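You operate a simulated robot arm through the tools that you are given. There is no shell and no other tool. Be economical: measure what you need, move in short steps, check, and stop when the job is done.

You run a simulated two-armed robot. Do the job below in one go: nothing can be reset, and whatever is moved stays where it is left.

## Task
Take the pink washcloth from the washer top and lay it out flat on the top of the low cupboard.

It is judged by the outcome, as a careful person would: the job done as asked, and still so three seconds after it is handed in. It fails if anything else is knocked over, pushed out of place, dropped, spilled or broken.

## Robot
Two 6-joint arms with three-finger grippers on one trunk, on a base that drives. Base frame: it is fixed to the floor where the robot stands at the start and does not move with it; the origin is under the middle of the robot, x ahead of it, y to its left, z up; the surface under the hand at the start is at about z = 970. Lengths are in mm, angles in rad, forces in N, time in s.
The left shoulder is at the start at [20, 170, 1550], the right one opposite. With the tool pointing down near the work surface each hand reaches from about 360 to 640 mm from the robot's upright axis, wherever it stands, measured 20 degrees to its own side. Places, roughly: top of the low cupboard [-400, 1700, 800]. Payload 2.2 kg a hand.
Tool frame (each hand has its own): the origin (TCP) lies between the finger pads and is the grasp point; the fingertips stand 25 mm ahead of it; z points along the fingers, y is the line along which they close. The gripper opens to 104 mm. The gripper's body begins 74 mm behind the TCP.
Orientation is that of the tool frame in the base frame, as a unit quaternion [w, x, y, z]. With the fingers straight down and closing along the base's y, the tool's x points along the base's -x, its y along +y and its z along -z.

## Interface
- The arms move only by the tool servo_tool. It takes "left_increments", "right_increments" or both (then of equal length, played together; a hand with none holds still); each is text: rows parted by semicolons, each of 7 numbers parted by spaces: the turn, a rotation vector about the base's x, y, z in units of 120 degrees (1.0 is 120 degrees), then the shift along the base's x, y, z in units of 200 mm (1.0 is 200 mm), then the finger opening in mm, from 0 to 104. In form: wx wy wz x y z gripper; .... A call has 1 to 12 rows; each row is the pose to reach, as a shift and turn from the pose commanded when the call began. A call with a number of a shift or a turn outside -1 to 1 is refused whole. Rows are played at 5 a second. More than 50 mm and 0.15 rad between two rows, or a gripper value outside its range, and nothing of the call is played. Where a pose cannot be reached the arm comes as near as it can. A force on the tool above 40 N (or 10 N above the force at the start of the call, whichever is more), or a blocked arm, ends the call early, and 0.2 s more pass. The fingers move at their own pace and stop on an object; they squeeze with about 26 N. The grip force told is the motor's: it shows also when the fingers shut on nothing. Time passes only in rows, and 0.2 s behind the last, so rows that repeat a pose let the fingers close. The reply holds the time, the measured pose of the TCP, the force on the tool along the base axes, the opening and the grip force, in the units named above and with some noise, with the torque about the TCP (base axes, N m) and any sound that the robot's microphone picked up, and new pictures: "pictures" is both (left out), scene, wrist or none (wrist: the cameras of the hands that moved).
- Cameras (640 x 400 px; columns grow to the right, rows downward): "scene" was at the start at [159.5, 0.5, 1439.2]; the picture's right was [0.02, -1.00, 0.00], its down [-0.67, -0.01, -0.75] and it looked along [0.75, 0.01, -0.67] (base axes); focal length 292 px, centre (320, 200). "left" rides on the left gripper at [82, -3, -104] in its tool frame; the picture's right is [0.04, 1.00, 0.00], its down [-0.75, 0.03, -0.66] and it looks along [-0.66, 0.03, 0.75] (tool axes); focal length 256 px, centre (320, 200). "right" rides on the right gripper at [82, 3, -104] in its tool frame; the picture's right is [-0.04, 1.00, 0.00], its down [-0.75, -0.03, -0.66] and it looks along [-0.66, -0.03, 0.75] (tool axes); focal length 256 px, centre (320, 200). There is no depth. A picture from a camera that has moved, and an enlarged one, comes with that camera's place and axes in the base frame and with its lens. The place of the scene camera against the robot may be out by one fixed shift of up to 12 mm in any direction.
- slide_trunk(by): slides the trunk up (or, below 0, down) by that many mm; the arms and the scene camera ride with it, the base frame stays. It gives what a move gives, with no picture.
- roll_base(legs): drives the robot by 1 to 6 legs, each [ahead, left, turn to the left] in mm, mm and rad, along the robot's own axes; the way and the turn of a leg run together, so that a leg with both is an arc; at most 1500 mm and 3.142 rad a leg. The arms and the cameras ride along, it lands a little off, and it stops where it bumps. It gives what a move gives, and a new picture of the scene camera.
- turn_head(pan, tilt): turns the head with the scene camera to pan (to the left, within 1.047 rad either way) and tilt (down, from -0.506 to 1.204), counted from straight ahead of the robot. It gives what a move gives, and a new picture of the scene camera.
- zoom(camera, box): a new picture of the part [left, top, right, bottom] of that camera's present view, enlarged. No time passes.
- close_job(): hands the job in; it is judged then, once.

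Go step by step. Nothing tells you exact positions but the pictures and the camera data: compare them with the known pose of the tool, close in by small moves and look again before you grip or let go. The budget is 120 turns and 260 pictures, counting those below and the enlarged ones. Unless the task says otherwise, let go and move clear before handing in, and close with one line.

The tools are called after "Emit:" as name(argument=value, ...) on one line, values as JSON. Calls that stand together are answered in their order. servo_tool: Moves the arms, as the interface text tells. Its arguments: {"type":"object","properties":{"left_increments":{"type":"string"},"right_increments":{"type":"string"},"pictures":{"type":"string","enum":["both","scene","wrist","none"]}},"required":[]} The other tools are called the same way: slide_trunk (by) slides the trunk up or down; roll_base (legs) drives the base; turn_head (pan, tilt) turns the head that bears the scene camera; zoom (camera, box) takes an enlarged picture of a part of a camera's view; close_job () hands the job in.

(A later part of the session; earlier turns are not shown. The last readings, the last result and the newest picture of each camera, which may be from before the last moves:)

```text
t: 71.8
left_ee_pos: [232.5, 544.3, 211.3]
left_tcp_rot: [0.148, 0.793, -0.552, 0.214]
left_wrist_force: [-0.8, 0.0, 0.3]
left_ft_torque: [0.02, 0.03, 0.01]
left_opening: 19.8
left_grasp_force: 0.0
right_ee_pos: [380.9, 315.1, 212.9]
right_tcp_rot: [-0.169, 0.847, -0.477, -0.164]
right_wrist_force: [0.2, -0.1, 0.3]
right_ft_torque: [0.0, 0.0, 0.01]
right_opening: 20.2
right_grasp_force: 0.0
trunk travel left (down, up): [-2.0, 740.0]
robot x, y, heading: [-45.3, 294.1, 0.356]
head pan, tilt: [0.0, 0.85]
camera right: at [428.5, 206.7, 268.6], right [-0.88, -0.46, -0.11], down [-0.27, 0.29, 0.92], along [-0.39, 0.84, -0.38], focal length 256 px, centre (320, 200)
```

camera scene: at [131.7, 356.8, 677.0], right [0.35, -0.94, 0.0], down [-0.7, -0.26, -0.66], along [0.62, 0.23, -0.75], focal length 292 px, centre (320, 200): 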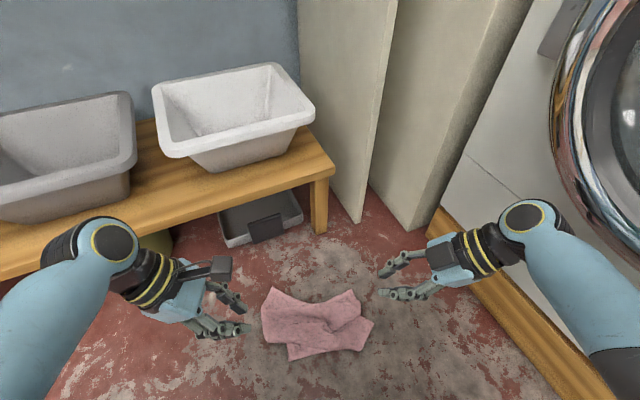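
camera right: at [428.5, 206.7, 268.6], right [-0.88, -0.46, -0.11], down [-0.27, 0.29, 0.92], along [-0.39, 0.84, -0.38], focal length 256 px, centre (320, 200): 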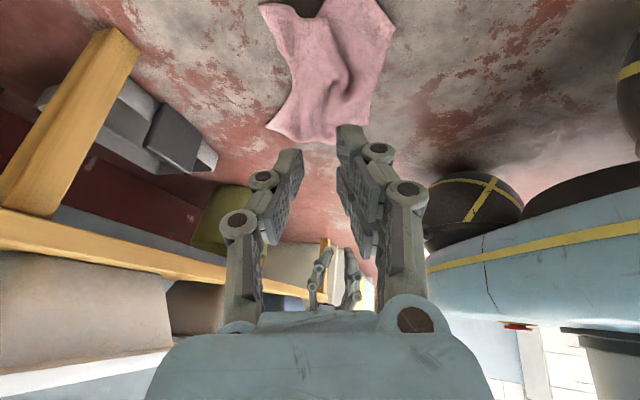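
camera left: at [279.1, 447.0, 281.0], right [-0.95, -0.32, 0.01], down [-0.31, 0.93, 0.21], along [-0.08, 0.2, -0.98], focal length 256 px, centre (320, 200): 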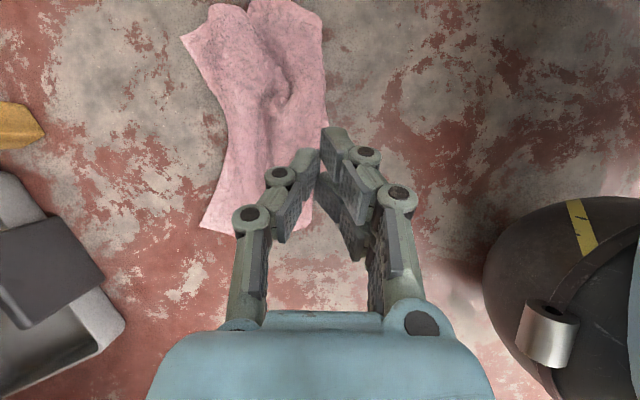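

I'll move both down to just above the two corner patches and check.

Emit:
servo_tool(left_increments="0 0 0 0.04 -0.1 -0.16 20;0 0 0 0.08 -0.2 -0.32 20;0 0 0 0.12 -0.3 -0.48 20;0 0 0 0.172 -0.39 -0.62 20;0 0 0 0.172 -0.39 -0.8 20;0 0 0 0.172 -0.39 -0.8 20", right_increments="0 0 0 -0.02 0.02 -0.16 30;0 0 0 -0.04 0.04 -0.32 30;0 0 0 -0.06 0.05 -0.48 30;0 0 0 -0.08 0.065 -0.64 30;0 0 0 -0.095 0.065 -0.8 30;0 0 0 -0.095 0.065 -0.8 30")

```text
t: 73.2
left_ee_pos: [267.2, 465.2, 51.6]
left_tcp_rot: [0.148, 0.793, -0.552, 0.213]
left_wrist_force: [0.4, 0.1, -0.5]
left_ft_torque: [0.0, -0.01, -0.02]
left_opening: 20.2
left_grasp_force: 0.1
right_ee_pos: [359.5, 330.5, 51.5]
right_tcp_rot: [-0.169, 0.847, -0.476, -0.165]
right_wrist_force: [-0.6, -0.4, 0.2]
right_ft_torque: [0.02, 0.0, -0.01]
right_opening: 29.8
right_grasp_force: 0.0
trunk travel left (down, up): [-2.0, 740.0]
robot x, y, heading: [-37.3, 295.2, 0.353]
head pan, tilt: [0.0, 0.85]
camera scene: at [131.7, 356.8, 677.0], right [0.35, -0.94, 0.0], down [-0.7, -0.26, -0.66], along [0.62, 0.23, -0.75], focal length 292 px, centre (320, 200)
camera right: at [409.5, 220.8, 108.2], right [-0.88, -0.46, -0.11], down [-0.27, 0.29, 0.92], along [-0.39, 0.84, -0.38], focal length 256 px, centre (320, 200)
camera left: at [277.4, 449.1, 182.4], right [-0.92, -0.38, 0.02], down [-0.37, 0.91, 0.19], along [-0.09, 0.17, -0.98], focal length 256 px, centre (320, 200)
```

scene: 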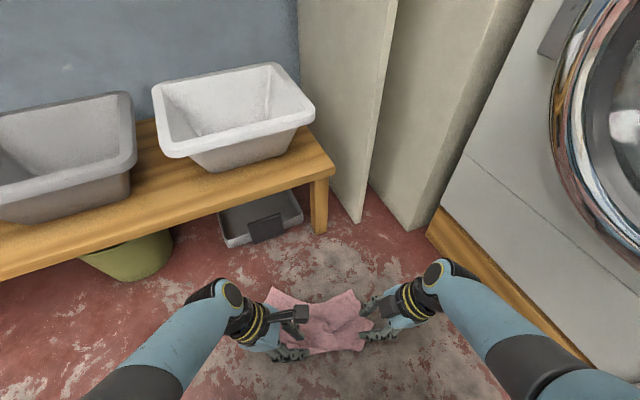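
right: 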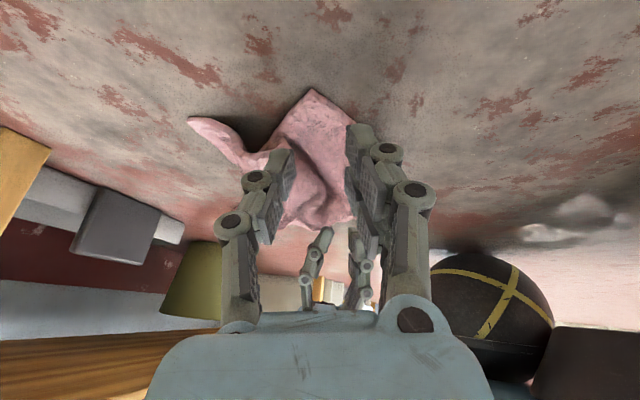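
left: 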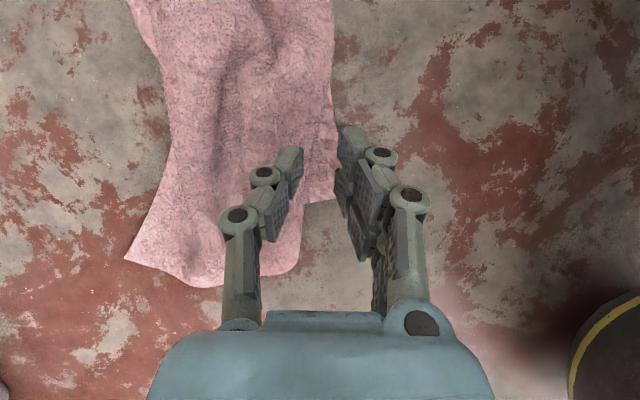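

The near fingers are slightly off the cloth, so I'll shift both forward a bit, press down and close.

Emit:
servo_tool(left_increments="0 0 0 0.065 0.025 0 30;0 0 0 0.065 0.025 -0.06 30;0 0 0 0.065 0.025 -0.1 30;0 0 0 0.065 0.025 -0.11 22;0 0 0 0.065 0.025 -0.115 12;0 0 0 0.065 0.025 -0.115 0;0 0 0 0.065 0.025 -0.11 0;0 0 0 0.065 0.025 -0.1 0", right_increments="0 0 0 0.0375 0.014 0 30;0 0 0 0.0375 0.014 -0.06 30;0 0 0 0.0375 0.014 -0.1 30;0 0 0 0.0375 0.014 -0.11 22;0 0 0 0.0375 0.014 -0.115 12;0 0 0 0.0375 0.014 -0.115 0;0 0 0 0.0375 0.014 -0.11 0;0 0 0 0.0375 0.014 -0.1 0", pictures="wrist")

```text
t: 74.1
left_ee_pos: [276.4, 467.7, 34.7]
left_tcp_rot: [0.152, 0.793, -0.55, 0.213]
left_wrist_force: [-11.1, -1.0, 30.5]
left_ft_torque: [0.02, 0.68, 0.1]
left_opening: 5.8
left_grasp_force: 13.7
right_ee_pos: [360.4, 330.0, 31.2]
right_tcp_rot: [-0.163, 0.847, -0.476, -0.171]
right_wrist_force: [-7.1, -3.3, -2.8]
right_ft_torque: [0.26, -0.48, -0.28]
right_opening: 7.0
right_grasp_force: 8.3
trunk travel left (down, up): [-2.0, 740.0]
robot x, y, heading: [-43.8, 295.2, 0.358]
head pan, tilt: [0.0, 0.85]
stopped in row 4 (right hand): the force on the tool passed its limit at 47 N (the readings are from after the stop); the commanded pose is now the measured one
camera right: at [409.8, 220.1, 86.8], right [-0.88, -0.46, -0.1], down [-0.25, 0.29, 0.92], along [-0.4, 0.84, -0.37], focal length 256 px, centre (320, 200)
camera left: at [287.5, 452.3, 164.2], right [-0.93, -0.38, 0.03], down [-0.37, 0.91, 0.18], along [-0.09, 0.16, -0.98], focal length 256 px, centre (320, 200)
```

right: 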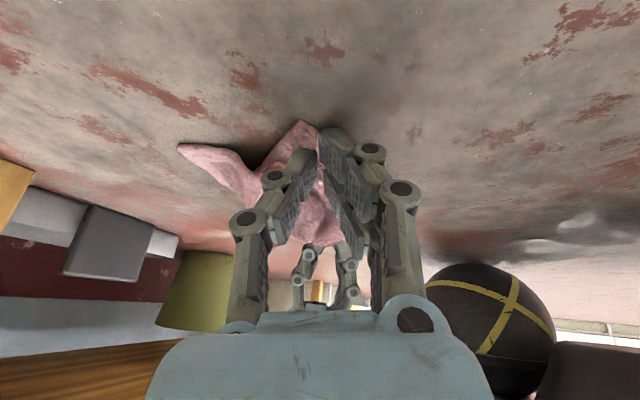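
left: 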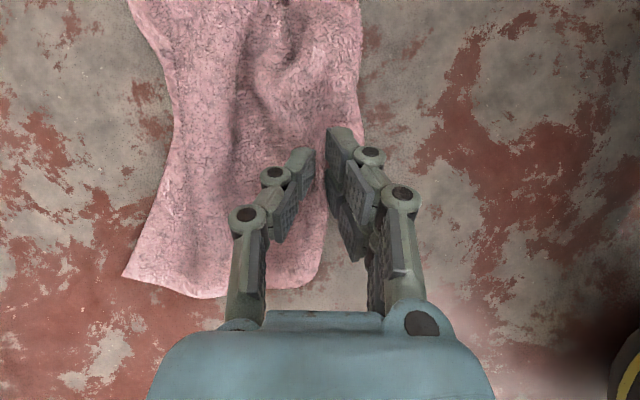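

They were stopped by the press force while nearly closed. I'll finish closing with slightly less pressure, then lift gently.

Emit:
servo_tool(left_increments="0 0 0 0 0 0 0;0 0 0 0 0 0 0;0 0 0 0 0 0.01 0;0 0 0 0 0 0.06 0;0 0 0 0 0 0.12 0;0 0 0 0 0 0.2 0;0 0 0 0 0 0.28 0;0 0 0 0 0 0.36 0", right_increments="0 0 0 0 0 0 0;0 0 0 0 0 0 0;0 0 0 0 0 0.01 0;0 0 0 0 0 0.06 0;0 0 0 0 0 0.12 0;0 0 0 0 0 0.2 0;0 0 0 0 0 0.28 0;0 0 0 0 0 0.36 0")

```text
t: 74.5
left_ee_pos: [276.8, 467.6, 34.5]
left_tcp_rot: [0.154, 0.793, -0.549, 0.215]
left_wrist_force: [-10.8, 4.0, 34.6]
left_ft_torque: [0.17, 0.69, 0.0]
left_opening: 4.7
left_grasp_force: 26.0
right_ee_pos: [367.8, 334.0, 33.2]
right_tcp_rot: [-0.169, 0.848, -0.474, -0.166]
right_wrist_force: [1.2, 0.1, -0.3]
right_ft_torque: [-0.05, 0.01, 0.02]
right_opening: 2.1
right_grasp_force: 26.2
trunk travel left (down, up): [-2.0, 740.0]
robot x, y, heading: [-45.9, 296.2, 0.358]
head pan, tilt: [0.0, 0.85]
stopped in row 1 (left hand): the force on the tool passed its limit at 46 N (the readings are from after the stop); the commanded pose is now the measured one
camera scene: at [130.3, 356.4, 677.3], right [0.35, -0.94, 0.0], down [-0.7, -0.26, -0.66], along [0.62, 0.23, -0.75], focal length 292 px, centre (320, 200)
camera right: at [417.5, 224.1, 88.9], right [-0.88, -0.46, -0.11], down [-0.27, 0.29, 0.92], along [-0.39, 0.84, -0.38], focal length 256 px, centre (320, 200)
camera left: at [287.9, 452.8, 164.1], right [-0.92, -0.38, 0.03], down [-0.37, 0.91, 0.18], along [-0.1, 0.16, -0.98], focal length 256 px, centre (320, 200)
```

scene: 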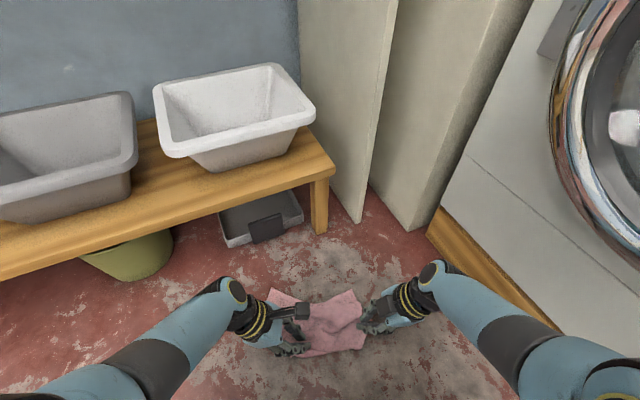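
right: 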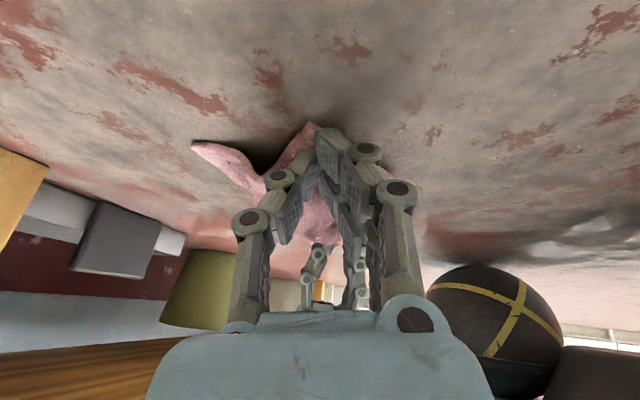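
left: 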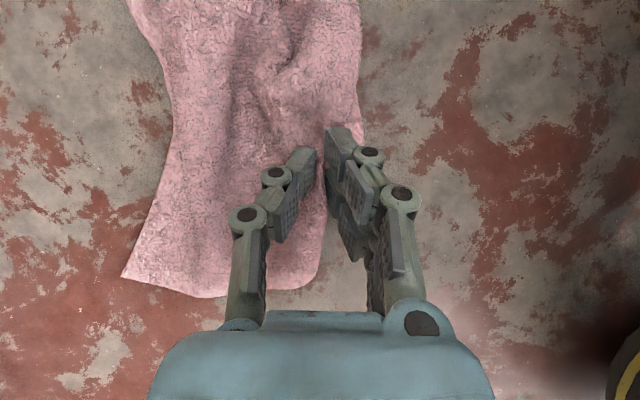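

The left may hold (4.7 mm), the right reads empty (2.1 mm). I'll lift only the left hand and look.

Emit:
servo_tool(left_increments="0 0 0 0 0 0.05 0;0 0 0 0 0 0.12 0;0 0 0 0 0 0.2 0;0 0 0 0 0 0.3 0;0 0 0 0 0 0.4 0", right_increments="0 0 0 0 0 0 0;0 0 0 0 0 0 0;0 0 0 0 0 0 0;0 0 0 0 0 0.05 0;0 0 0 0 0 0.1 0")

```text
t: 75.7
left_ee_pos: [276.3, 478.6, 112.2]
left_tcp_rot: [0.149, 0.792, -0.554, 0.208]
left_wrist_force: [-0.2, 0.3, -0.4]
left_ft_torque: [0.03, 0.05, 0.02]
left_opening: 5.0
left_grasp_force: 25.6
right_ee_pos: [369.2, 333.2, 50.4]
right_tcp_rot: [-0.169, 0.848, -0.474, -0.166]
right_wrist_force: [-0.6, -0.7, -0.5]
right_ft_torque: [-0.01, -0.02, 0.01]
right_opening: 1.7
right_grasp_force: 25.9
trunk travel left (down, up): [-2.0, 740.0]
robot x, y, heading: [-41.9, 298.8, 0.349]
head pan, tilt: [0.0, 0.85]
camera scene: at [131.3, 356.7, 677.0], right [0.35, -0.94, 0.0], down [-0.7, -0.26, -0.66], along [0.62, 0.23, -0.75], focal length 292 px, centre (320, 200)
camera right: at [417.7, 223.9, 108.1], right [-0.88, -0.46, -0.11], down [-0.27, 0.29, 0.92], along [-0.39, 0.84, -0.38], focal length 256 px, centre (320, 200)
camera left: at [286.8, 461.8, 241.9], right [-0.93, -0.38, 0.02], down [-0.37, 0.91, 0.2], along [-0.1, 0.17, -0.98], focal length 256 px, centre (320, 200)
```

scene: 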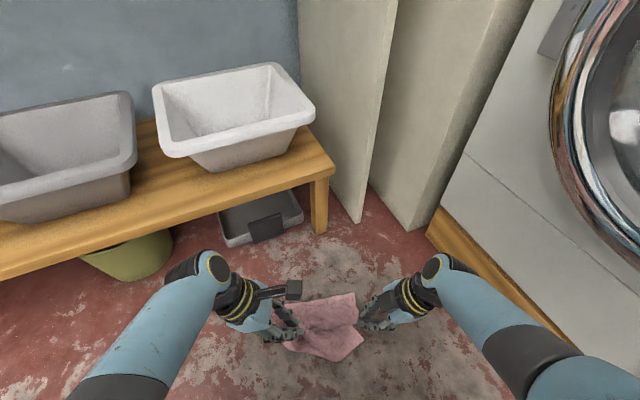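
right: 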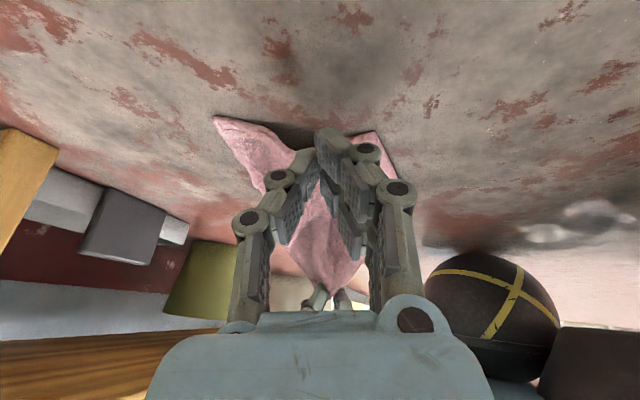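
left: 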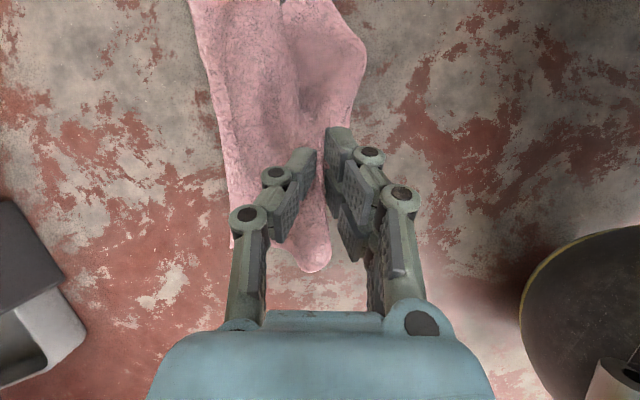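

The left hand holds the cloth. I'll raise it well up so the cloth hangs and unfolds, moving the right hand aside.

Emit:
servo_tool(left_increments="0 0 0 0 0 0.12 0;0 0 0 0 0 0.26 0;0 0 0 0 0 0.4 0;0 0 0 0 0 0.54 0;0 0 0 0 0 0.68 0;0 0 0 0 0 0.82 0;0 0 0 0 0 0.95 0;0 0 0 0 0 0.95 0", right_increments="0 0 0 0.03 -0.06 0.05 0;0 0 0 0.06 -0.12 0.1 0;0 0 0 0.08 -0.18 0.2 0;0 0 0 0.08 -0.2 0.3 0;0 0 0 0.08 -0.2 0.4 0;0 0 0 0.08 -0.2 0.5 0;0 0 0 0.08 -0.2 0.6 0;0 0 0 0.08 -0.2 0.6 0")

```text
t: 77.0
left_ee_pos: [253.0, 530.4, 248.9]
left_tcp_rot: [0.115, 0.789, -0.583, 0.154]
left_wrist_force: [0.0, 0.0, -0.1]
left_ft_torque: [0.0, 0.04, 0.04]
left_opening: 4.7
left_grasp_force: 26.1
right_ee_pos: [385.6, 293.3, 146.9]
right_tcp_rot: [-0.169, 0.848, -0.475, -0.166]
right_wrist_force: [-0.1, -0.1, -0.9]
right_ft_torque: [0.02, 0.01, -0.01]
right_opening: 2.1
right_grasp_force: 26.3
trunk travel left (down, up): [-2.0, 740.0]
robot x, y, heading: [-41.2, 293.1, 0.354]
head pan, tilt: [0.0, 0.85]
stopped in row 6 (left hand): the arm was blocked; the commanded pose is now the measured one
camera scene: at [131.3, 356.7, 676.9], right [0.35, -0.94, 0.0], down [-0.7, -0.26, -0.66], along [0.62, 0.23, -0.75], focal length 292 px, centre (320, 200)
camera right: at [434.2, 184.6, 202.4], right [-0.88, -0.46, -0.11], down [-0.27, 0.29, 0.92], along [-0.39, 0.84, -0.38], focal length 256 px, centre (320, 200)
camera left: at [267.4, 496.1, 373.8], right [-0.94, -0.33, 0.01], down [-0.31, 0.89, 0.32], along [-0.12, 0.3, -0.95], focal length 256 px, centre (320, 200)
```

scene: 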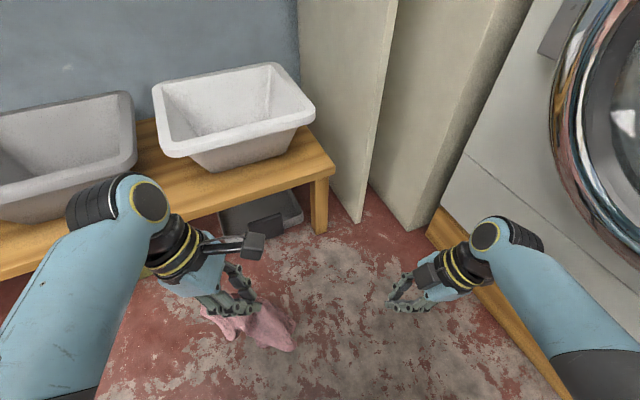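
right: 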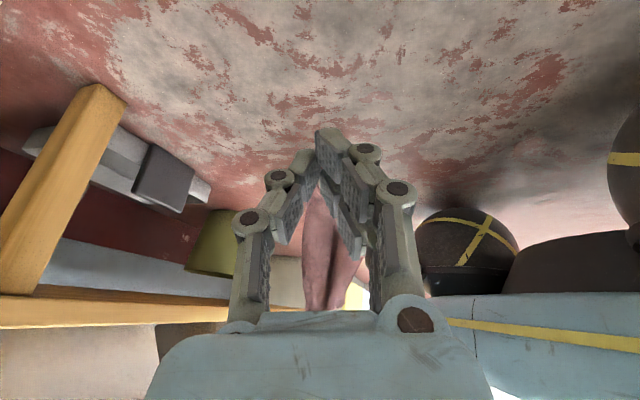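
left: 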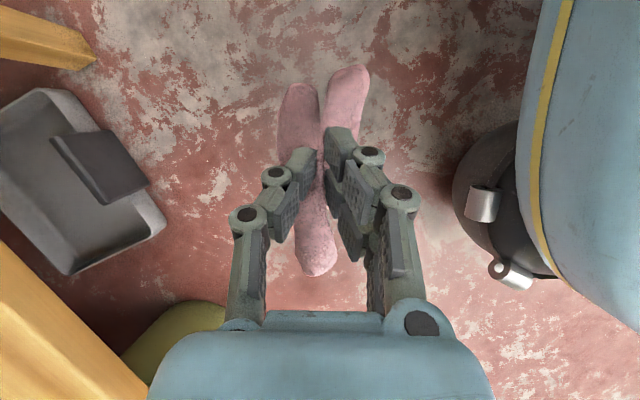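

The cloth is off the floor in the left hand. I'll raise the trunk in stages with the arms still.

Emit:
slide_trunk(by=150)

Emit:
zoom(camera="scene", box=[100, 150, 420, 400])

```text
t: 78.8
left_ee_pos: [253.0, 529.4, 397.6]
left_tcp_rot: [0.115, 0.789, -0.583, 0.156]
left_wrist_force: [0.0, -0.2, -0.7]
left_ft_torque: [0.0, 0.03, 0.03]
left_opening: 5.0
left_grasp_force: 26.2
right_ee_pos: [384.4, 294.2, 295.8]
right_tcp_rot: [-0.168, 0.848, -0.474, -0.167]
right_wrist_force: [0.1, 0.1, -0.4]
right_ft_torque: [0.03, 0.03, 0.0]
right_opening: 1.6
right_grasp_force: 26.1
trunk travel left (down, up): [-152.0, 590.0]
robot x, y, heading: [-40.7, 296.9, 0.349]
head pan, tilt: [0.0, 0.85]
```

```text
1.60 times, centred on (260, 275) of scene
camera zoom: at [120.4, 352.7, 827.0], right [0.35, -0.94, 0.0], down [-0.7, -0.26, -0.66], along [0.62, 0.23, -0.75], focal length 468 px, centre (416, 80)
```

zoom: 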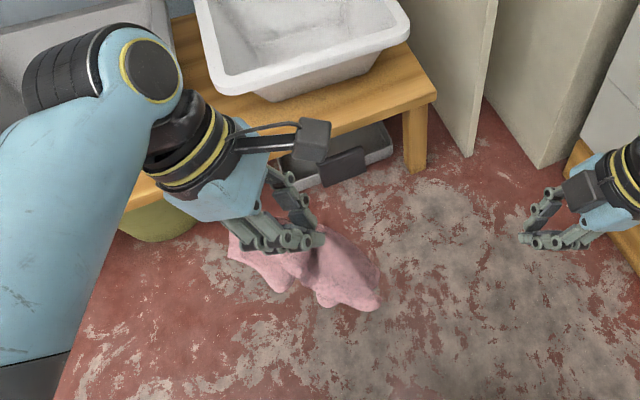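

The grip holds well. I'll raise the trunk the rest of the way.

Emit:
slide_trunk(by=588)

Emit:
turn_head(pan=0.0, tilt=0.75)

```text
refused: 588 is not a number from -400 to 400
```

```text
t: 79.5
left_ee_pos: [253.3, 528.7, 398.0]
left_tcp_rot: [0.114, 0.789, -0.582, 0.157]
left_wrist_force: [-0.7, 0.3, -0.3]
left_ft_torque: [-0.05, 0.02, 0.05]
left_opening: 4.7
left_grasp_force: 26.4
right_ee_pos: [385.2, 294.4, 297.7]
right_tcp_rot: [-0.169, 0.847, -0.475, -0.166]
right_wrist_force: [-0.3, -0.1, 0.6]
right_ft_torque: [0.02, -0.01, 0.02]
right_opening: 1.8
right_grasp_force: 26.8
trunk travel left (down, up): [-152.0, 590.0]
robot x, y, heading: [-43.0, 295.8, 0.357]
head pan, tilt: [0.0, 0.75]
camera scene: at [124.7, 354.3, 835.1], right [0.35, -0.94, 0.0], down [-0.64, -0.24, -0.73], along [0.69, 0.25, -0.68], focal length 292 px, centre (320, 200)
```

scene: 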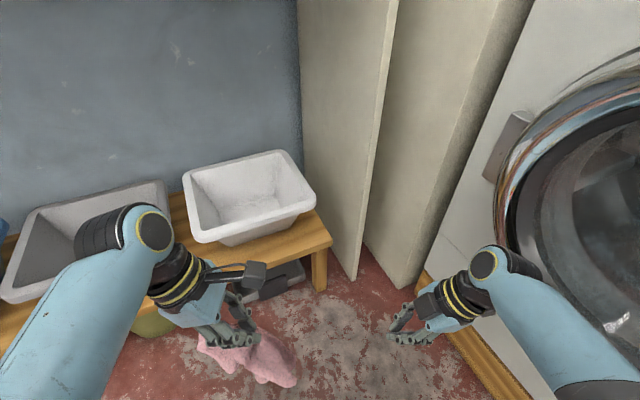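

I'll back off a little from the bench for clearance, then raise in two steps.

Emit:
roll_base(legs=[[-80, 0, 0], [-80, 0, 0]])

Emit:
slide_trunk(by=400)

Emit:
slide_trunk(by=188)

Emit:
zoom(camera="scene", box=[0, 0, 640, 400])

```text
t: 81.2
left_ee_pos: [104.3, 474.8, 397.6]
left_tcp_rot: [0.115, 0.789, -0.583, 0.156]
left_wrist_force: [0.8, -0.4, 0.2]
left_ft_torque: [-0.06, 0.01, 0.03]
left_opening: 4.6
left_grasp_force: 26.3
right_ee_pos: [236.5, 237.3, 296.9]
right_tcp_rot: [-0.169, 0.847, -0.475, -0.166]
right_wrist_force: [-0.4, 0.7, -0.6]
right_ft_torque: [-0.01, 0.0, 0.01]
right_opening: 1.5
right_grasp_force: 25.8
trunk travel left (down, up): [-152.0, 590.0]
robot x, y, heading: [-192.6, 242.2, 0.351]
head pan, tilt: [0.0, 0.75]
camera scene: at [-24.6, 298.6, 835.1], right [0.35, -0.94, 0.0], down [-0.64, -0.24, -0.73], along [0.69, 0.25, -0.68], focal length 292 px, centre (320, 200)
```

scene: 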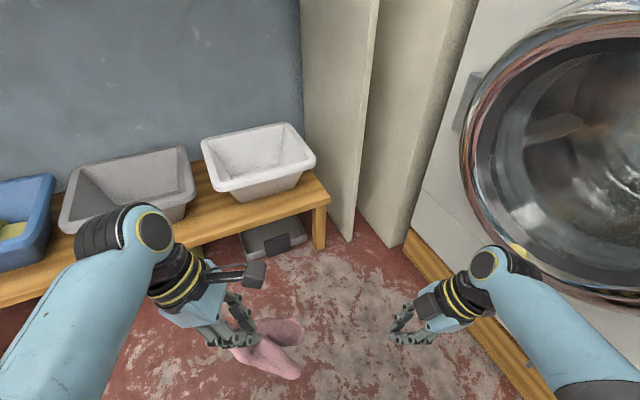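

```text
t: 85.0
left_ee_pos: [104.7, 473.4, 798.4]
left_tcp_rot: [0.114, 0.789, -0.584, 0.156]
left_wrist_force: [0.6, -0.3, -0.3]
left_ft_torque: [-0.02, -0.02, 0.09]
left_opening: 4.8
left_grasp_force: 26.1
right_ee_pos: [235.5, 238.1, 696.7]
right_tcp_rot: [-0.168, 0.847, -0.475, -0.166]
right_wrist_force: [-0.1, 0.6, -0.1]
right_ft_torque: [-0.03, -0.01, -0.02]
right_opening: 1.7
right_grasp_force: 25.7
trunk travel left (down, up): [-552.0, 190.0]
robot x, y, heading: [-191.1, 242.1, 0.354]
head pan, tilt: [0.0, 0.75]
```

```text
t: 87.1
left_ee_pos: [102.6, 473.5, 985.1]
left_tcp_rot: [0.114, 0.789, -0.583, 0.156]
left_wrist_force: [-0.5, 0.2, -0.7]
left_ft_torque: [-0.02, 0.02, 0.07]
left_opening: 4.8
left_grasp_force: 25.9
right_ee_pos: [236.4, 238.0, 885.1]
right_tcp_rot: [-0.169, 0.847, -0.476, -0.166]
right_wrist_force: [-0.3, -0.1, 1.0]
right_ft_torque: [-0.01, 0.04, 0.01]
right_opening: 1.2
right_grasp_force: 26.0
trunk travel left (down, up): [-740.0, 2.0]
robot x, y, heading: [-190.1, 239.5, 0.355]
head pan, tilt: [0.0, 0.75]
```

```text
1.00 times, centred on (320, 200) of scene (not enlarged: the box is as wide or as high as the picture)
camera zoom: at [-43.3, 291.6, 1435.4], right [0.35, -0.94, 0.0], down [-0.64, -0.24, -0.73], along [0.69, 0.25, -0.68], focal length 292 px, centre (320, 200)
```

zoom: 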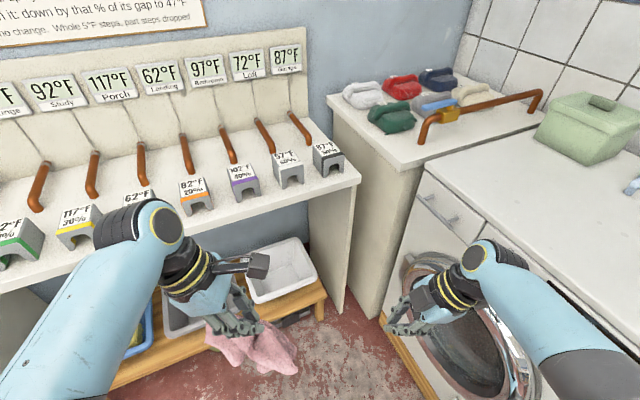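

The cloth is still held. I'll turn left toward the cupboard in short legs, checking the grip.

Emit:
roll_base(legs=[[0, 0, 0.25], [0, 0, 0.25], [0, 0, 0.25]])

```text
t: 90.1
left_ee_pos: [-136.4, 612.5, 985.8]
left_tcp_rot: [0.049, 0.949, -0.25, 0.187]
left_wrist_force: [-0.2, 0.0, -0.8]
left_ft_torque: [-0.01, -0.01, -0.09]
left_opening: 4.6
left_grasp_force: 25.8
right_ee_pos: [120.9, 533.0, 885.0]
right_tcp_rot: [-0.097, 0.963, -0.128, -0.216]
right_wrist_force: [-0.3, 0.7, -0.1]
right_ft_torque: [0.01, 0.01, 0.0]
right_opening: 1.2
right_grasp_force: 26.1
trunk travel left (down, up): [-740.0, 2.0]
robot x, y, heading: [-191.5, 234.8, 1.109]
head pan, tilt: [0.0, 0.75]
camera scene: at [-119.0, 375.8, 1435.5], right [0.9, -0.44, 0.0], down [-0.3, -0.61, -0.73], along [0.32, 0.66, -0.68], focal length 292 px, centre (320, 200)
```

scene: 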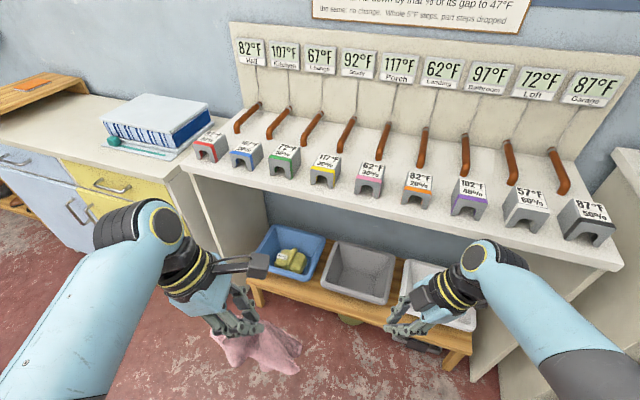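

The low cupboard is the one with blue and yellow drawers, with a binder and small things on it. I'll turn further and look at its free top area.

Emit:
roll_base(legs=[[0, 0, 0.25], [0, 0, 0.25], [0, 0, 0.2]])

Emit:
zoom(camera="scene", box=[160, 0, 480, 200])

```text
t: 92.9
left_ee_pos: [-390.3, 561.8, 987.1]
left_tcp_rot: [-0.019, 0.977, 0.089, 0.193]
left_wrist_force: [-0.4, -0.3, -0.3]
left_ft_torque: [0.02, 0.01, -0.09]
left_opening: 4.9
left_grasp_force: 25.7
right_ee_pos: [-140.9, 664.1, 884.3]
right_tcp_rot: [-0.017, 0.949, 0.207, -0.236]
right_wrist_force: [0.4, -0.6, 0.4]
right_ft_torque: [-0.01, 0.01, 0.01]
right_opening: 1.1
right_grasp_force: 25.5
trunk travel left (down, up): [-740.0, 2.0]
robot x, y, heading: [-192.6, 242.2, 1.81]
head pan, tilt: [0.0, 0.75]
camera scene: at [-223.3, 387.4, 1435.5], right [0.97, 0.24, 0.0], down [0.16, -0.66, -0.73], along [-0.17, 0.71, -0.68], focal length 292 px, centre (320, 200)
```

scene: 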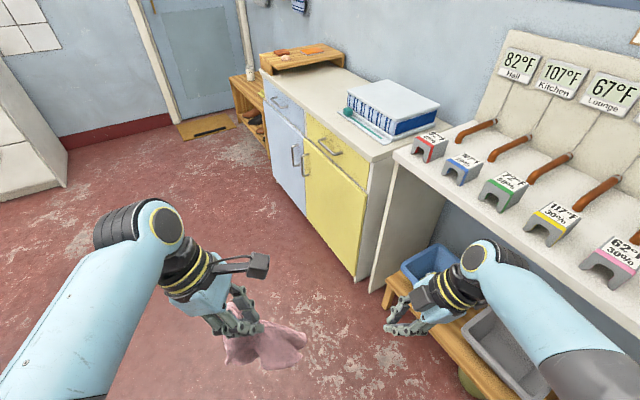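

```text
2.00 times, centred on (320, 100) of scene
camera zoom: at [-223.3, 387.4, 1435.5], right [0.97, 0.24, 0.0], down [0.16, -0.66, -0.73], along [-0.17, 0.71, -0.68], focal length 585 px, centre (320, 400)
```

zoom: 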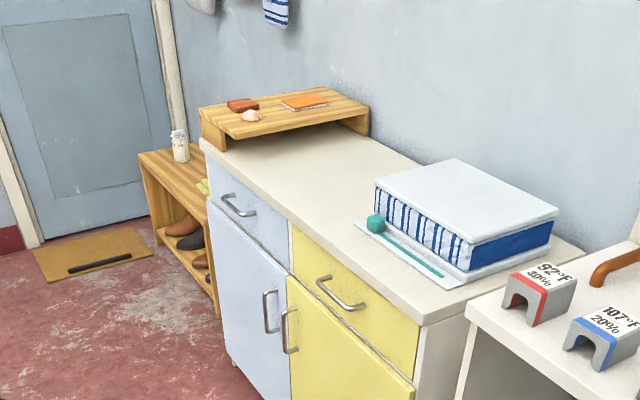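

The cupboard top has a clear area between the wooden riser on its left and the binder tray on its right. Its front runs parallel to the bench front, facing the same way. I'll drive to a standoff in front of that clear area, in short legs.

Emit:
roll_base(legs=[[320, 175, 0], [320, 175, 0], [320, 175, 0], [320, 175, 0]])

```text
t: 101.0
left_ee_pos: [-1368.1, 1635.8, 986.3]
left_tcp_rot: [-0.018, 0.977, 0.088, 0.193]
left_wrist_force: [0.5, -0.1, -0.7]
left_ft_torque: [-0.03, -0.01, -0.05]
left_opening: 4.8
left_grasp_force: 25.8
right_ee_pos: [-1120.2, 1737.9, 884.4]
right_tcp_rot: [-0.016, 0.949, 0.207, -0.237]
right_wrist_force: [-0.8, 0.3, -0.7]
right_ft_torque: [-0.02, 0.02, -0.01]
right_opening: 0.8
right_grasp_force: 25.9
trunk travel left (down, up): [-740.0, 2.0]
robot x, y, heading: [-1173.4, 1311.2, 1.805]
head pan, tilt: [0.0, 0.75]
camera scene: at [-1202.7, 1461.3, 1435.4], right [0.97, 0.23, 0.0], down [0.16, -0.66, -0.73], along [-0.17, 0.71, -0.68], focal length 292 px, centre (320, 200)
```

scene: 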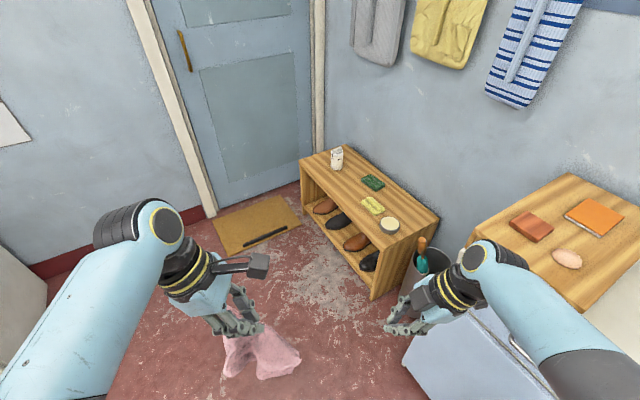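

The grip is still good. I'll turn right in steps to face the cupboard squarely.

Emit:
roll_base(legs=[[0, 0, -0.25], [0, 0, -0.25], [0, 0, -0.25], [0, 0, -0.27]])

```text
t: 104.9
left_ee_pos: [-996.9, 1647.2, 986.5]
left_tcp_rot: [0.079, 0.894, -0.403, 0.177]
left_wrist_force: [-0.4, 1.0, -0.6]
left_ft_torque: [0.02, 0.03, 0.07]
left_opening: 4.9
left_grasp_force: 26.3
right_ee_pos: [-781.7, 1487.5, 885.2]
right_tcp_rot: [-0.13, 0.928, -0.286, -0.198]
right_wrist_force: [-0.2, 0.8, -0.2]
right_ft_torque: [-0.02, -0.01, 0.01]
right_opening: 0.8
right_grasp_force: 26.3
trunk travel left (down, up): [-740.0, 2.0]
robot x, y, heading: [-1166.3, 1311.1, 0.772]
head pan, tilt: [0.0, 0.75]
camera scene: at [-1057.6, 1419.5, 1435.5], right [0.7, -0.71, 0.0], down [-0.49, -0.48, -0.73], along [0.52, 0.51, -0.68], focal length 292 px, centre (320, 200)
```

scene: 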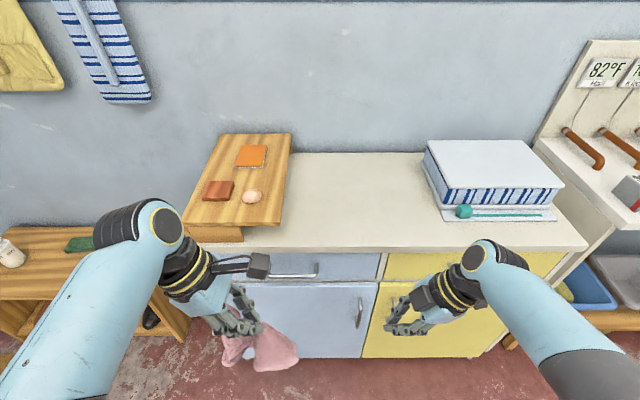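

I'm square to the cupboard, and its front edge is about 635 mm ahead. The free area runs from 95 mm left to 350 mm right of me. I'll raise the left hand so the cloth clears the top, shift right to the middle, and drive ahead.

Emit:
servo_tool(left_increments="0 0 0 -0.03 0.03 0.1 0;0 0 0 -0.06 0.06 0.2 0;0 0 0 -0.09 0.09 0.3 0;0 0 0 -0.12 0.12 0.4 0;0 0 0 -0.14 0.14 0.5 0;0 0 0 -0.14 0.14 0.6 0;0 0 0 -0.14 0.14 0.65 0", right_increments="0 0 0 0.01 -0.01 0.1 0;0 0 0 0.03 -0.03 0.2 0;0 0 0 0.05 -0.05 0.3 0;0 0 0 0.07 -0.07 0.4 0;0 0 0 0.09 -0.09 0.5 0;0 0 0 0.1 -0.1 0.6 0;0 0 0 0.1 -0.1 0.7 0", pictures="none")

Emit:
roll_base(legs=[[0, -128, 0], [150, 0, 0]])

```text
t: 106.5
left_ee_pos: [-1027.0, 1677.8, 1116.3]
left_tcp_rot: [0.079, 0.895, -0.403, 0.177]
left_wrist_force: [-0.7, 0.6, -0.5]
left_ft_torque: [0.01, -0.01, 0.02]
left_opening: 4.7
left_grasp_force: 25.9
right_ee_pos: [-761.7, 1467.7, 1024.1]
right_tcp_rot: [-0.13, 0.928, -0.286, -0.198]
right_wrist_force: [0.2, -1.0, -0.2]
right_ft_torque: [-0.01, -0.03, 0.01]
right_opening: 0.3
right_grasp_force: 26.2
trunk travel left (down, up): [-740.0, 2.0]
robot x, y, heading: [-1170.4, 1311.3, 0.781]
head pan, tilt: [0.0, 0.75]
```

```text
t: 108.8
left_ee_pos: [-827.1, 1690.1, 1115.2]
left_tcp_rot: [0.08, 0.894, -0.403, 0.176]
left_wrist_force: [-0.7, 0.3, -0.6]
left_ft_torque: [0.01, 0.01, 0.05]
left_opening: 4.3
left_grasp_force: 26.3
right_ee_pos: [-562.1, 1483.0, 1024.2]
right_tcp_rot: [-0.13, 0.929, -0.285, -0.198]
right_wrist_force: [-0.2, -0.2, 0.2]
right_ft_torque: [0.02, 0.03, 0.0]
right_opening: 0.2
right_grasp_force: 25.8
trunk travel left (down, up): [-740.0, 2.0]
robot x, y, heading: [-971.5, 1323.5, 0.785]
head pan, tilt: [0.0, 0.75]
camera scene: at [-858.7, 1432.9, 1435.4], right [0.7, -0.71, 0.0], down [-0.49, -0.48, -0.73], along [0.52, 0.51, -0.68], focal length 292 px, centre (320, 200)
```

scene: 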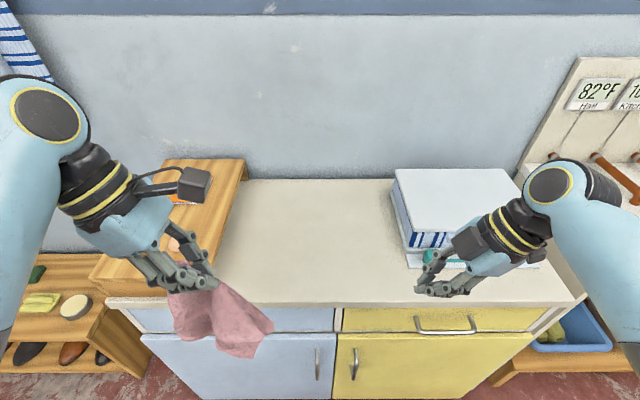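

Everything is still held and clear. I'll drive ahead in small legs so the cloth comes over the cupboard top.

Emit:
roll_base(legs=[[90, 0, 0], [90, 0, 0]])

Emit:
turn_head(pan=0.0, tilt=0.95)

```text
t: 110.6
left_ee_pos: [-697.0, 1817.3, 1114.3]
left_tcp_rot: [0.079, 0.895, -0.403, 0.177]
left_wrist_force: [0.6, -0.1, -0.5]
left_ft_torque: [-0.04, 0.03, 0.03]
left_opening: 4.6
left_grasp_force: 25.5
right_ee_pos: [-432.7, 1609.9, 1023.6]
right_tcp_rot: [-0.13, 0.928, -0.287, -0.198]
right_wrist_force: [-0.1, 0.2, -0.9]
right_ft_torque: [0.01, 0.03, 0.01]
right_opening: 0.4
right_grasp_force: 26.0
trunk travel left (down, up): [-740.0, 2.0]
robot x, y, heading: [-841.9, 1453.1, 0.78]
head pan, tilt: [0.0, 0.75]
camera scene: at [-728.5, 1561.1, 1435.3], right [0.7, -0.71, 0.0], down [-0.49, -0.48, -0.73], along [0.52, 0.51, -0.68], focal length 292 px, centre (320, 200)
```

scene: 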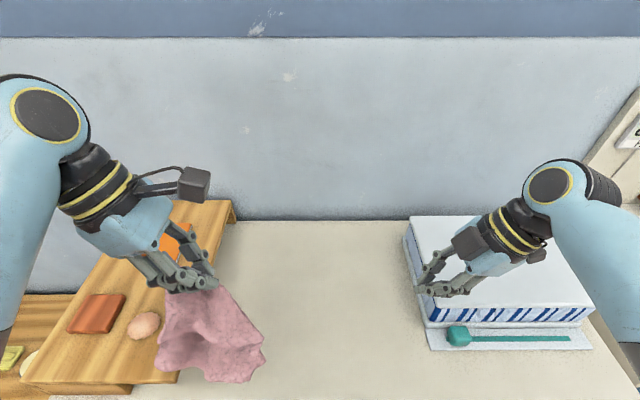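

```text
t: 111.3
left_ee_pos: [-697.8, 1817.5, 1115.7]
left_tcp_rot: [0.079, 0.894, -0.404, 0.176]
left_wrist_force: [-0.2, 0.4, -0.3]
left_ft_torque: [0.04, 0.0, 0.02]
left_opening: 4.4
left_grasp_force: 26.4
right_ee_pos: [-434.1, 1608.3, 1024.6]
right_tcp_rot: [-0.131, 0.928, -0.286, -0.198]
right_wrist_force: [0.4, -0.2, -0.2]
right_ft_torque: [0.01, 0.04, 0.01]
right_opening: 0.0
right_grasp_force: 26.4
trunk travel left (down, up): [-740.0, 2.0]
robot x, y, heading: [-839.9, 1449.7, 0.78]
head pan, tilt: [0.0, 0.949]
camera scene: at [-737.1, 1552.6, 1420.0], right [0.7, -0.71, 0.0], down [-0.58, -0.57, -0.58], along [0.41, 0.41, -0.81], focal length 292 px, centre (320, 200)
```

scene: 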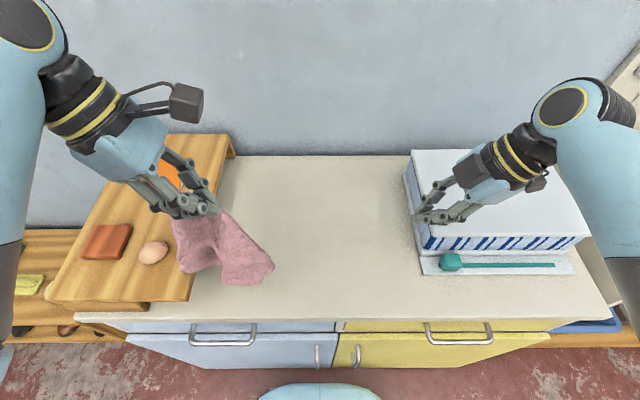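

The cloth hangs over the top, close to the riser. I'll move it inward and away over the middle of the free area, gently, before laying it down.

Emit:
servo_tool(left_increments="0 0 0 0.08 0.01 0 0;0 0 0 0.18 0.03 0 0;0 0 0 0.28 0.04 0 0;0 0 0 0.38 0.06 0 0;0 0 0 0.48 0.07 0 0;0 0 0 0.58 0.09 0 0;0 0 0 0.67 0.1 0 0;0 0 0 0.67 0.1 0 0", pictures="both")

```text
t: 113.1
left_ee_pos: [-581.8, 1853.9, 1108.5]
left_tcp_rot: [0.073, 0.9, -0.399, 0.159]
left_wrist_force: [0.1, 0.0, -0.1]
left_ft_torque: [0.0, 0.0, 0.05]
left_opening: 4.5
left_grasp_force: 25.7
right_ee_pos: [-434.5, 1608.1, 1025.7]
right_tcp_rot: [-0.131, 0.929, -0.286, -0.197]
right_wrist_force: [-0.7, -0.7, 0.7]
right_ft_torque: [0.01, 0.01, 0.01]
right_opening: 0.0
right_grasp_force: 26.4
trunk travel left (down, up): [-740.0, 2.0]
robot x, y, heading: [-841.0, 1454.1, 0.779]
head pan, tilt: [0.0, 0.949]
camera scene: at [-737.5, 1552.5, 1420.0], right [0.7, -0.71, 0.0], down [-0.58, -0.57, -0.58], along [0.41, 0.41, -0.81], focal length 292 px, centre (320, 200)
camera left: at [-549.8, 1827.1, 1233.9], right [-0.71, -0.7, 0.02], down [-0.65, 0.67, 0.36], along [-0.26, 0.24, -0.93], focal length 256 px, centre (320, 200)
```

scene: 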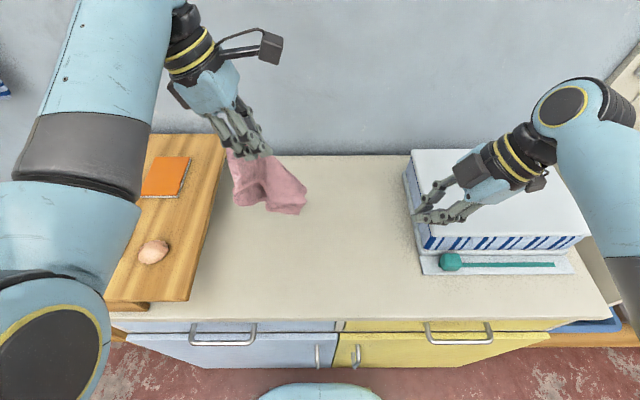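
left: 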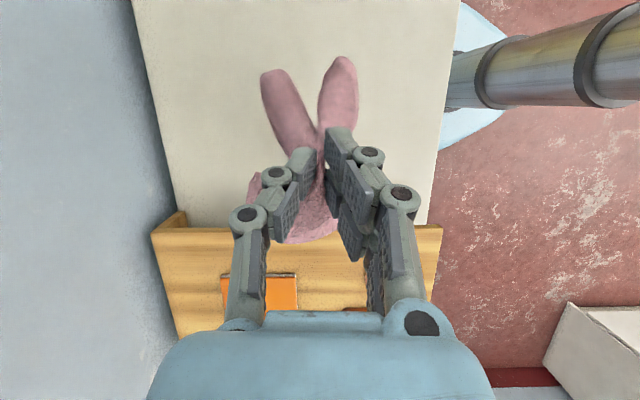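

The cloth hangs in three lobes, two of them toward my right. I'll shift the base right, lower until the cloth touches down, then strafe left while lowering, so it trails out to the right.

Emit:
roll_base(legs=[[0, -60, 0], [0, -60, 0]])

Emit:
servo_tool(left_increments="0 0 0 0 0 -0.1 0;0 0 0 0 0 -0.2 0;0 0 0 0 0 -0.3 0;0 0 0 0 0 -0.4 0;0 0 0 0 0 -0.5 0;0 0 0 0 0 -0.6 0;0 0 0 0 0 -0.7 0;0 0 0 0 0 -0.8 0")

```text
t: 114.7
left_ee_pos: [-493.8, 1769.9, 1112.1]
left_tcp_rot: [0.07, 0.9, -0.399, 0.161]
left_wrist_force: [-0.1, -0.3, 1.0]
left_ft_torque: [0.03, 0.03, 0.05]
left_opening: 4.8
left_grasp_force: 26.0
right_ee_pos: [-348.4, 1523.2, 1023.7]
right_tcp_rot: [-0.131, 0.929, -0.285, -0.198]
right_wrist_force: [0.6, 0.1, -0.3]
right_ft_torque: [0.04, 0.02, 0.0]
right_opening: 0.2
right_grasp_force: 26.0
trunk travel left (down, up): [-740.0, 2.0]
robot x, y, heading: [-763.0, 1369.8, 0.78]
head pan, tilt: [0.0, 0.949]
camera scene: at [-651.2, 1466.1, 1419.9], right [0.7, -0.71, 0.0], down [-0.58, -0.57, -0.58], along [0.41, 0.41, -0.81], focal length 292 px, centre (320, 200)
```

scene: 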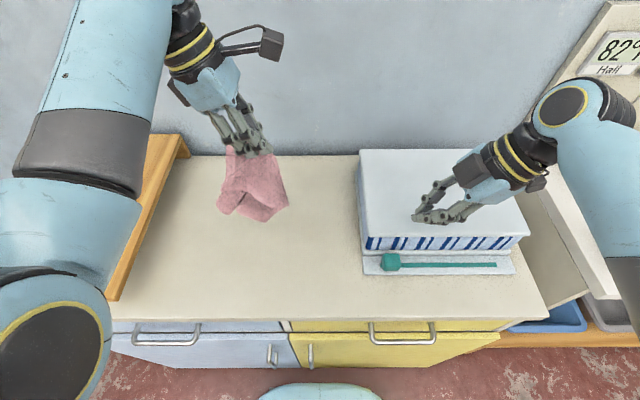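

```text
t: 116.5
left_ee_pos: [-496.3, 1771.6, 951.2]
left_tcp_rot: [0.07, 0.9, -0.399, 0.161]
left_wrist_force: [0.1, 0.5, 0.5]
left_ft_torque: [0.01, -0.01, 0.06]
left_opening: 4.5
left_grasp_force: 26.1
right_ee_pos: [-349.4, 1525.0, 1024.7]
right_tcp_rot: [-0.131, 0.929, -0.285, -0.198]
right_wrist_force: [0.2, -0.4, 0.1]
right_ft_torque: [0.01, 0.01, 0.02]
right_opening: 0.0
right_grasp_force: 25.9
trunk travel left (down, up): [-740.0, 2.0]
robot x, y, heading: [-759.4, 1366.0, 0.778]
head pan, tilt: [0.0, 0.949]
camera scene: at [-653.1, 1468.3, 1419.9], right [0.7, -0.71, 0.0], down [-0.58, -0.57, -0.58], along [0.41, 0.41, -0.81], focal length 292 px, centre (320, 200)
camera left: at [-465.3, 1743.6, 1076.2], right [-0.71, -0.7, 0.01], down [-0.65, 0.67, 0.36], along [-0.26, 0.25, -0.93], focal length 256 px, centre (320, 200)
```

scene: 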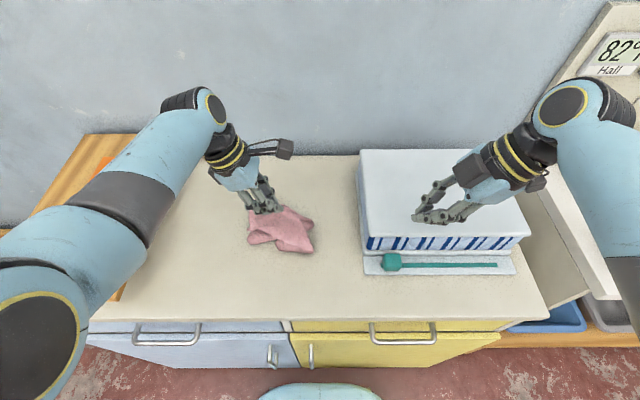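
left: 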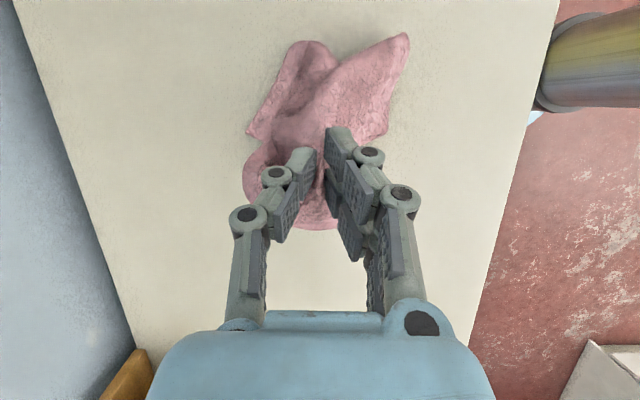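

The lower part has touched down. I'll keep lowering while moving the hand to the left so the rest trails out.

Emit:
servo_tool(left_increments="0 0 0 -0.07 0.07 -0.08 0;0 0 0 -0.14 0.14 -0.17 0;0 0 0 -0.22 0.22 -0.26 0;0 0 0 -0.3 0.3 -0.35 0;0 0 0 -0.38 0.38 -0.43 0;0 0 0 -0.46 0.47 -0.51 0;0 0 0 -0.5 0.51 -0.56 0")

```text
t: 117.8
left_ee_pos: [-569.6, 1856.4, 875.2]
left_tcp_rot: [0.061, 0.899, -0.399, 0.168]
left_wrist_force: [-0.8, -7.4, 31.9]
left_ft_torque: [-0.26, 0.33, 0.08]
left_opening: 4.7
left_grasp_force: 25.5
left hand out of reach, approached as far as the arm can: row 6
right_ee_pos: [-350.3, 1523.1, 1025.9]
right_tcp_rot: [-0.131, 0.929, -0.286, -0.197]
right_wrist_force: [-0.3, 1.0, 1.5]
right_ft_torque: [-0.04, 0.03, 0.0]
right_opening: 0.1
right_grasp_force: 25.8
trunk travel left (down, up): [-740.0, 2.0]
robot x, y, heading: [-758.8, 1368.1, 0.773]
head pan, tilt: [0.0, 0.949]
stopped in row 6 (left hand): the force on the tool passed its limit at 56 N (the readings are from after the stop); the commanded pose is now the measured one
camera scene: at [-654.4, 1465.9, 1420.5], right [0.7, -0.71, 0.0], down [-0.58, -0.57, -0.58], along [0.41, 0.41, -0.81], focal length 292 px, centre (320, 200)
camera left: at [-541.8, 1827.1, 999.8], right [-0.71, -0.7, -0.01], down [-0.66, 0.67, 0.35], along [-0.24, 0.26, -0.94], focal length 256 px, centre (320, 200)
```

scene: 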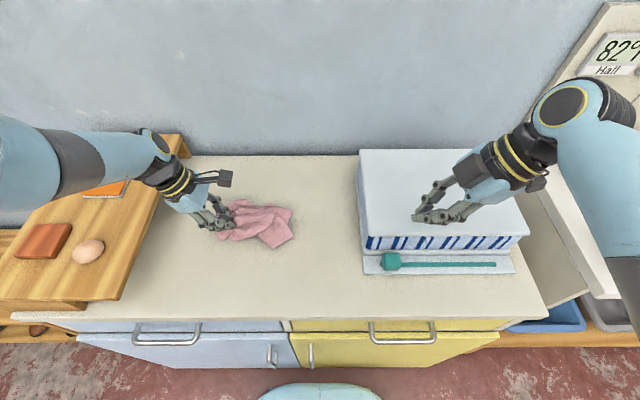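
left: 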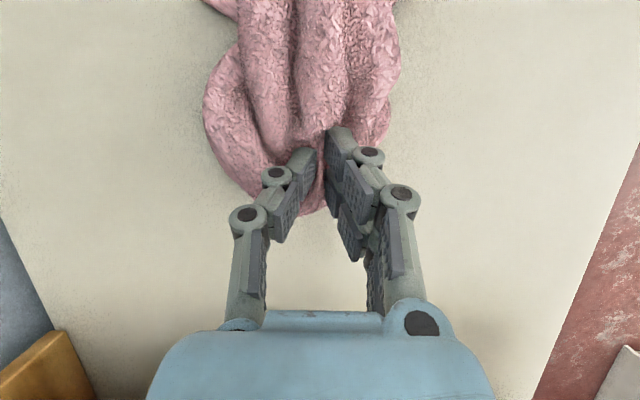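

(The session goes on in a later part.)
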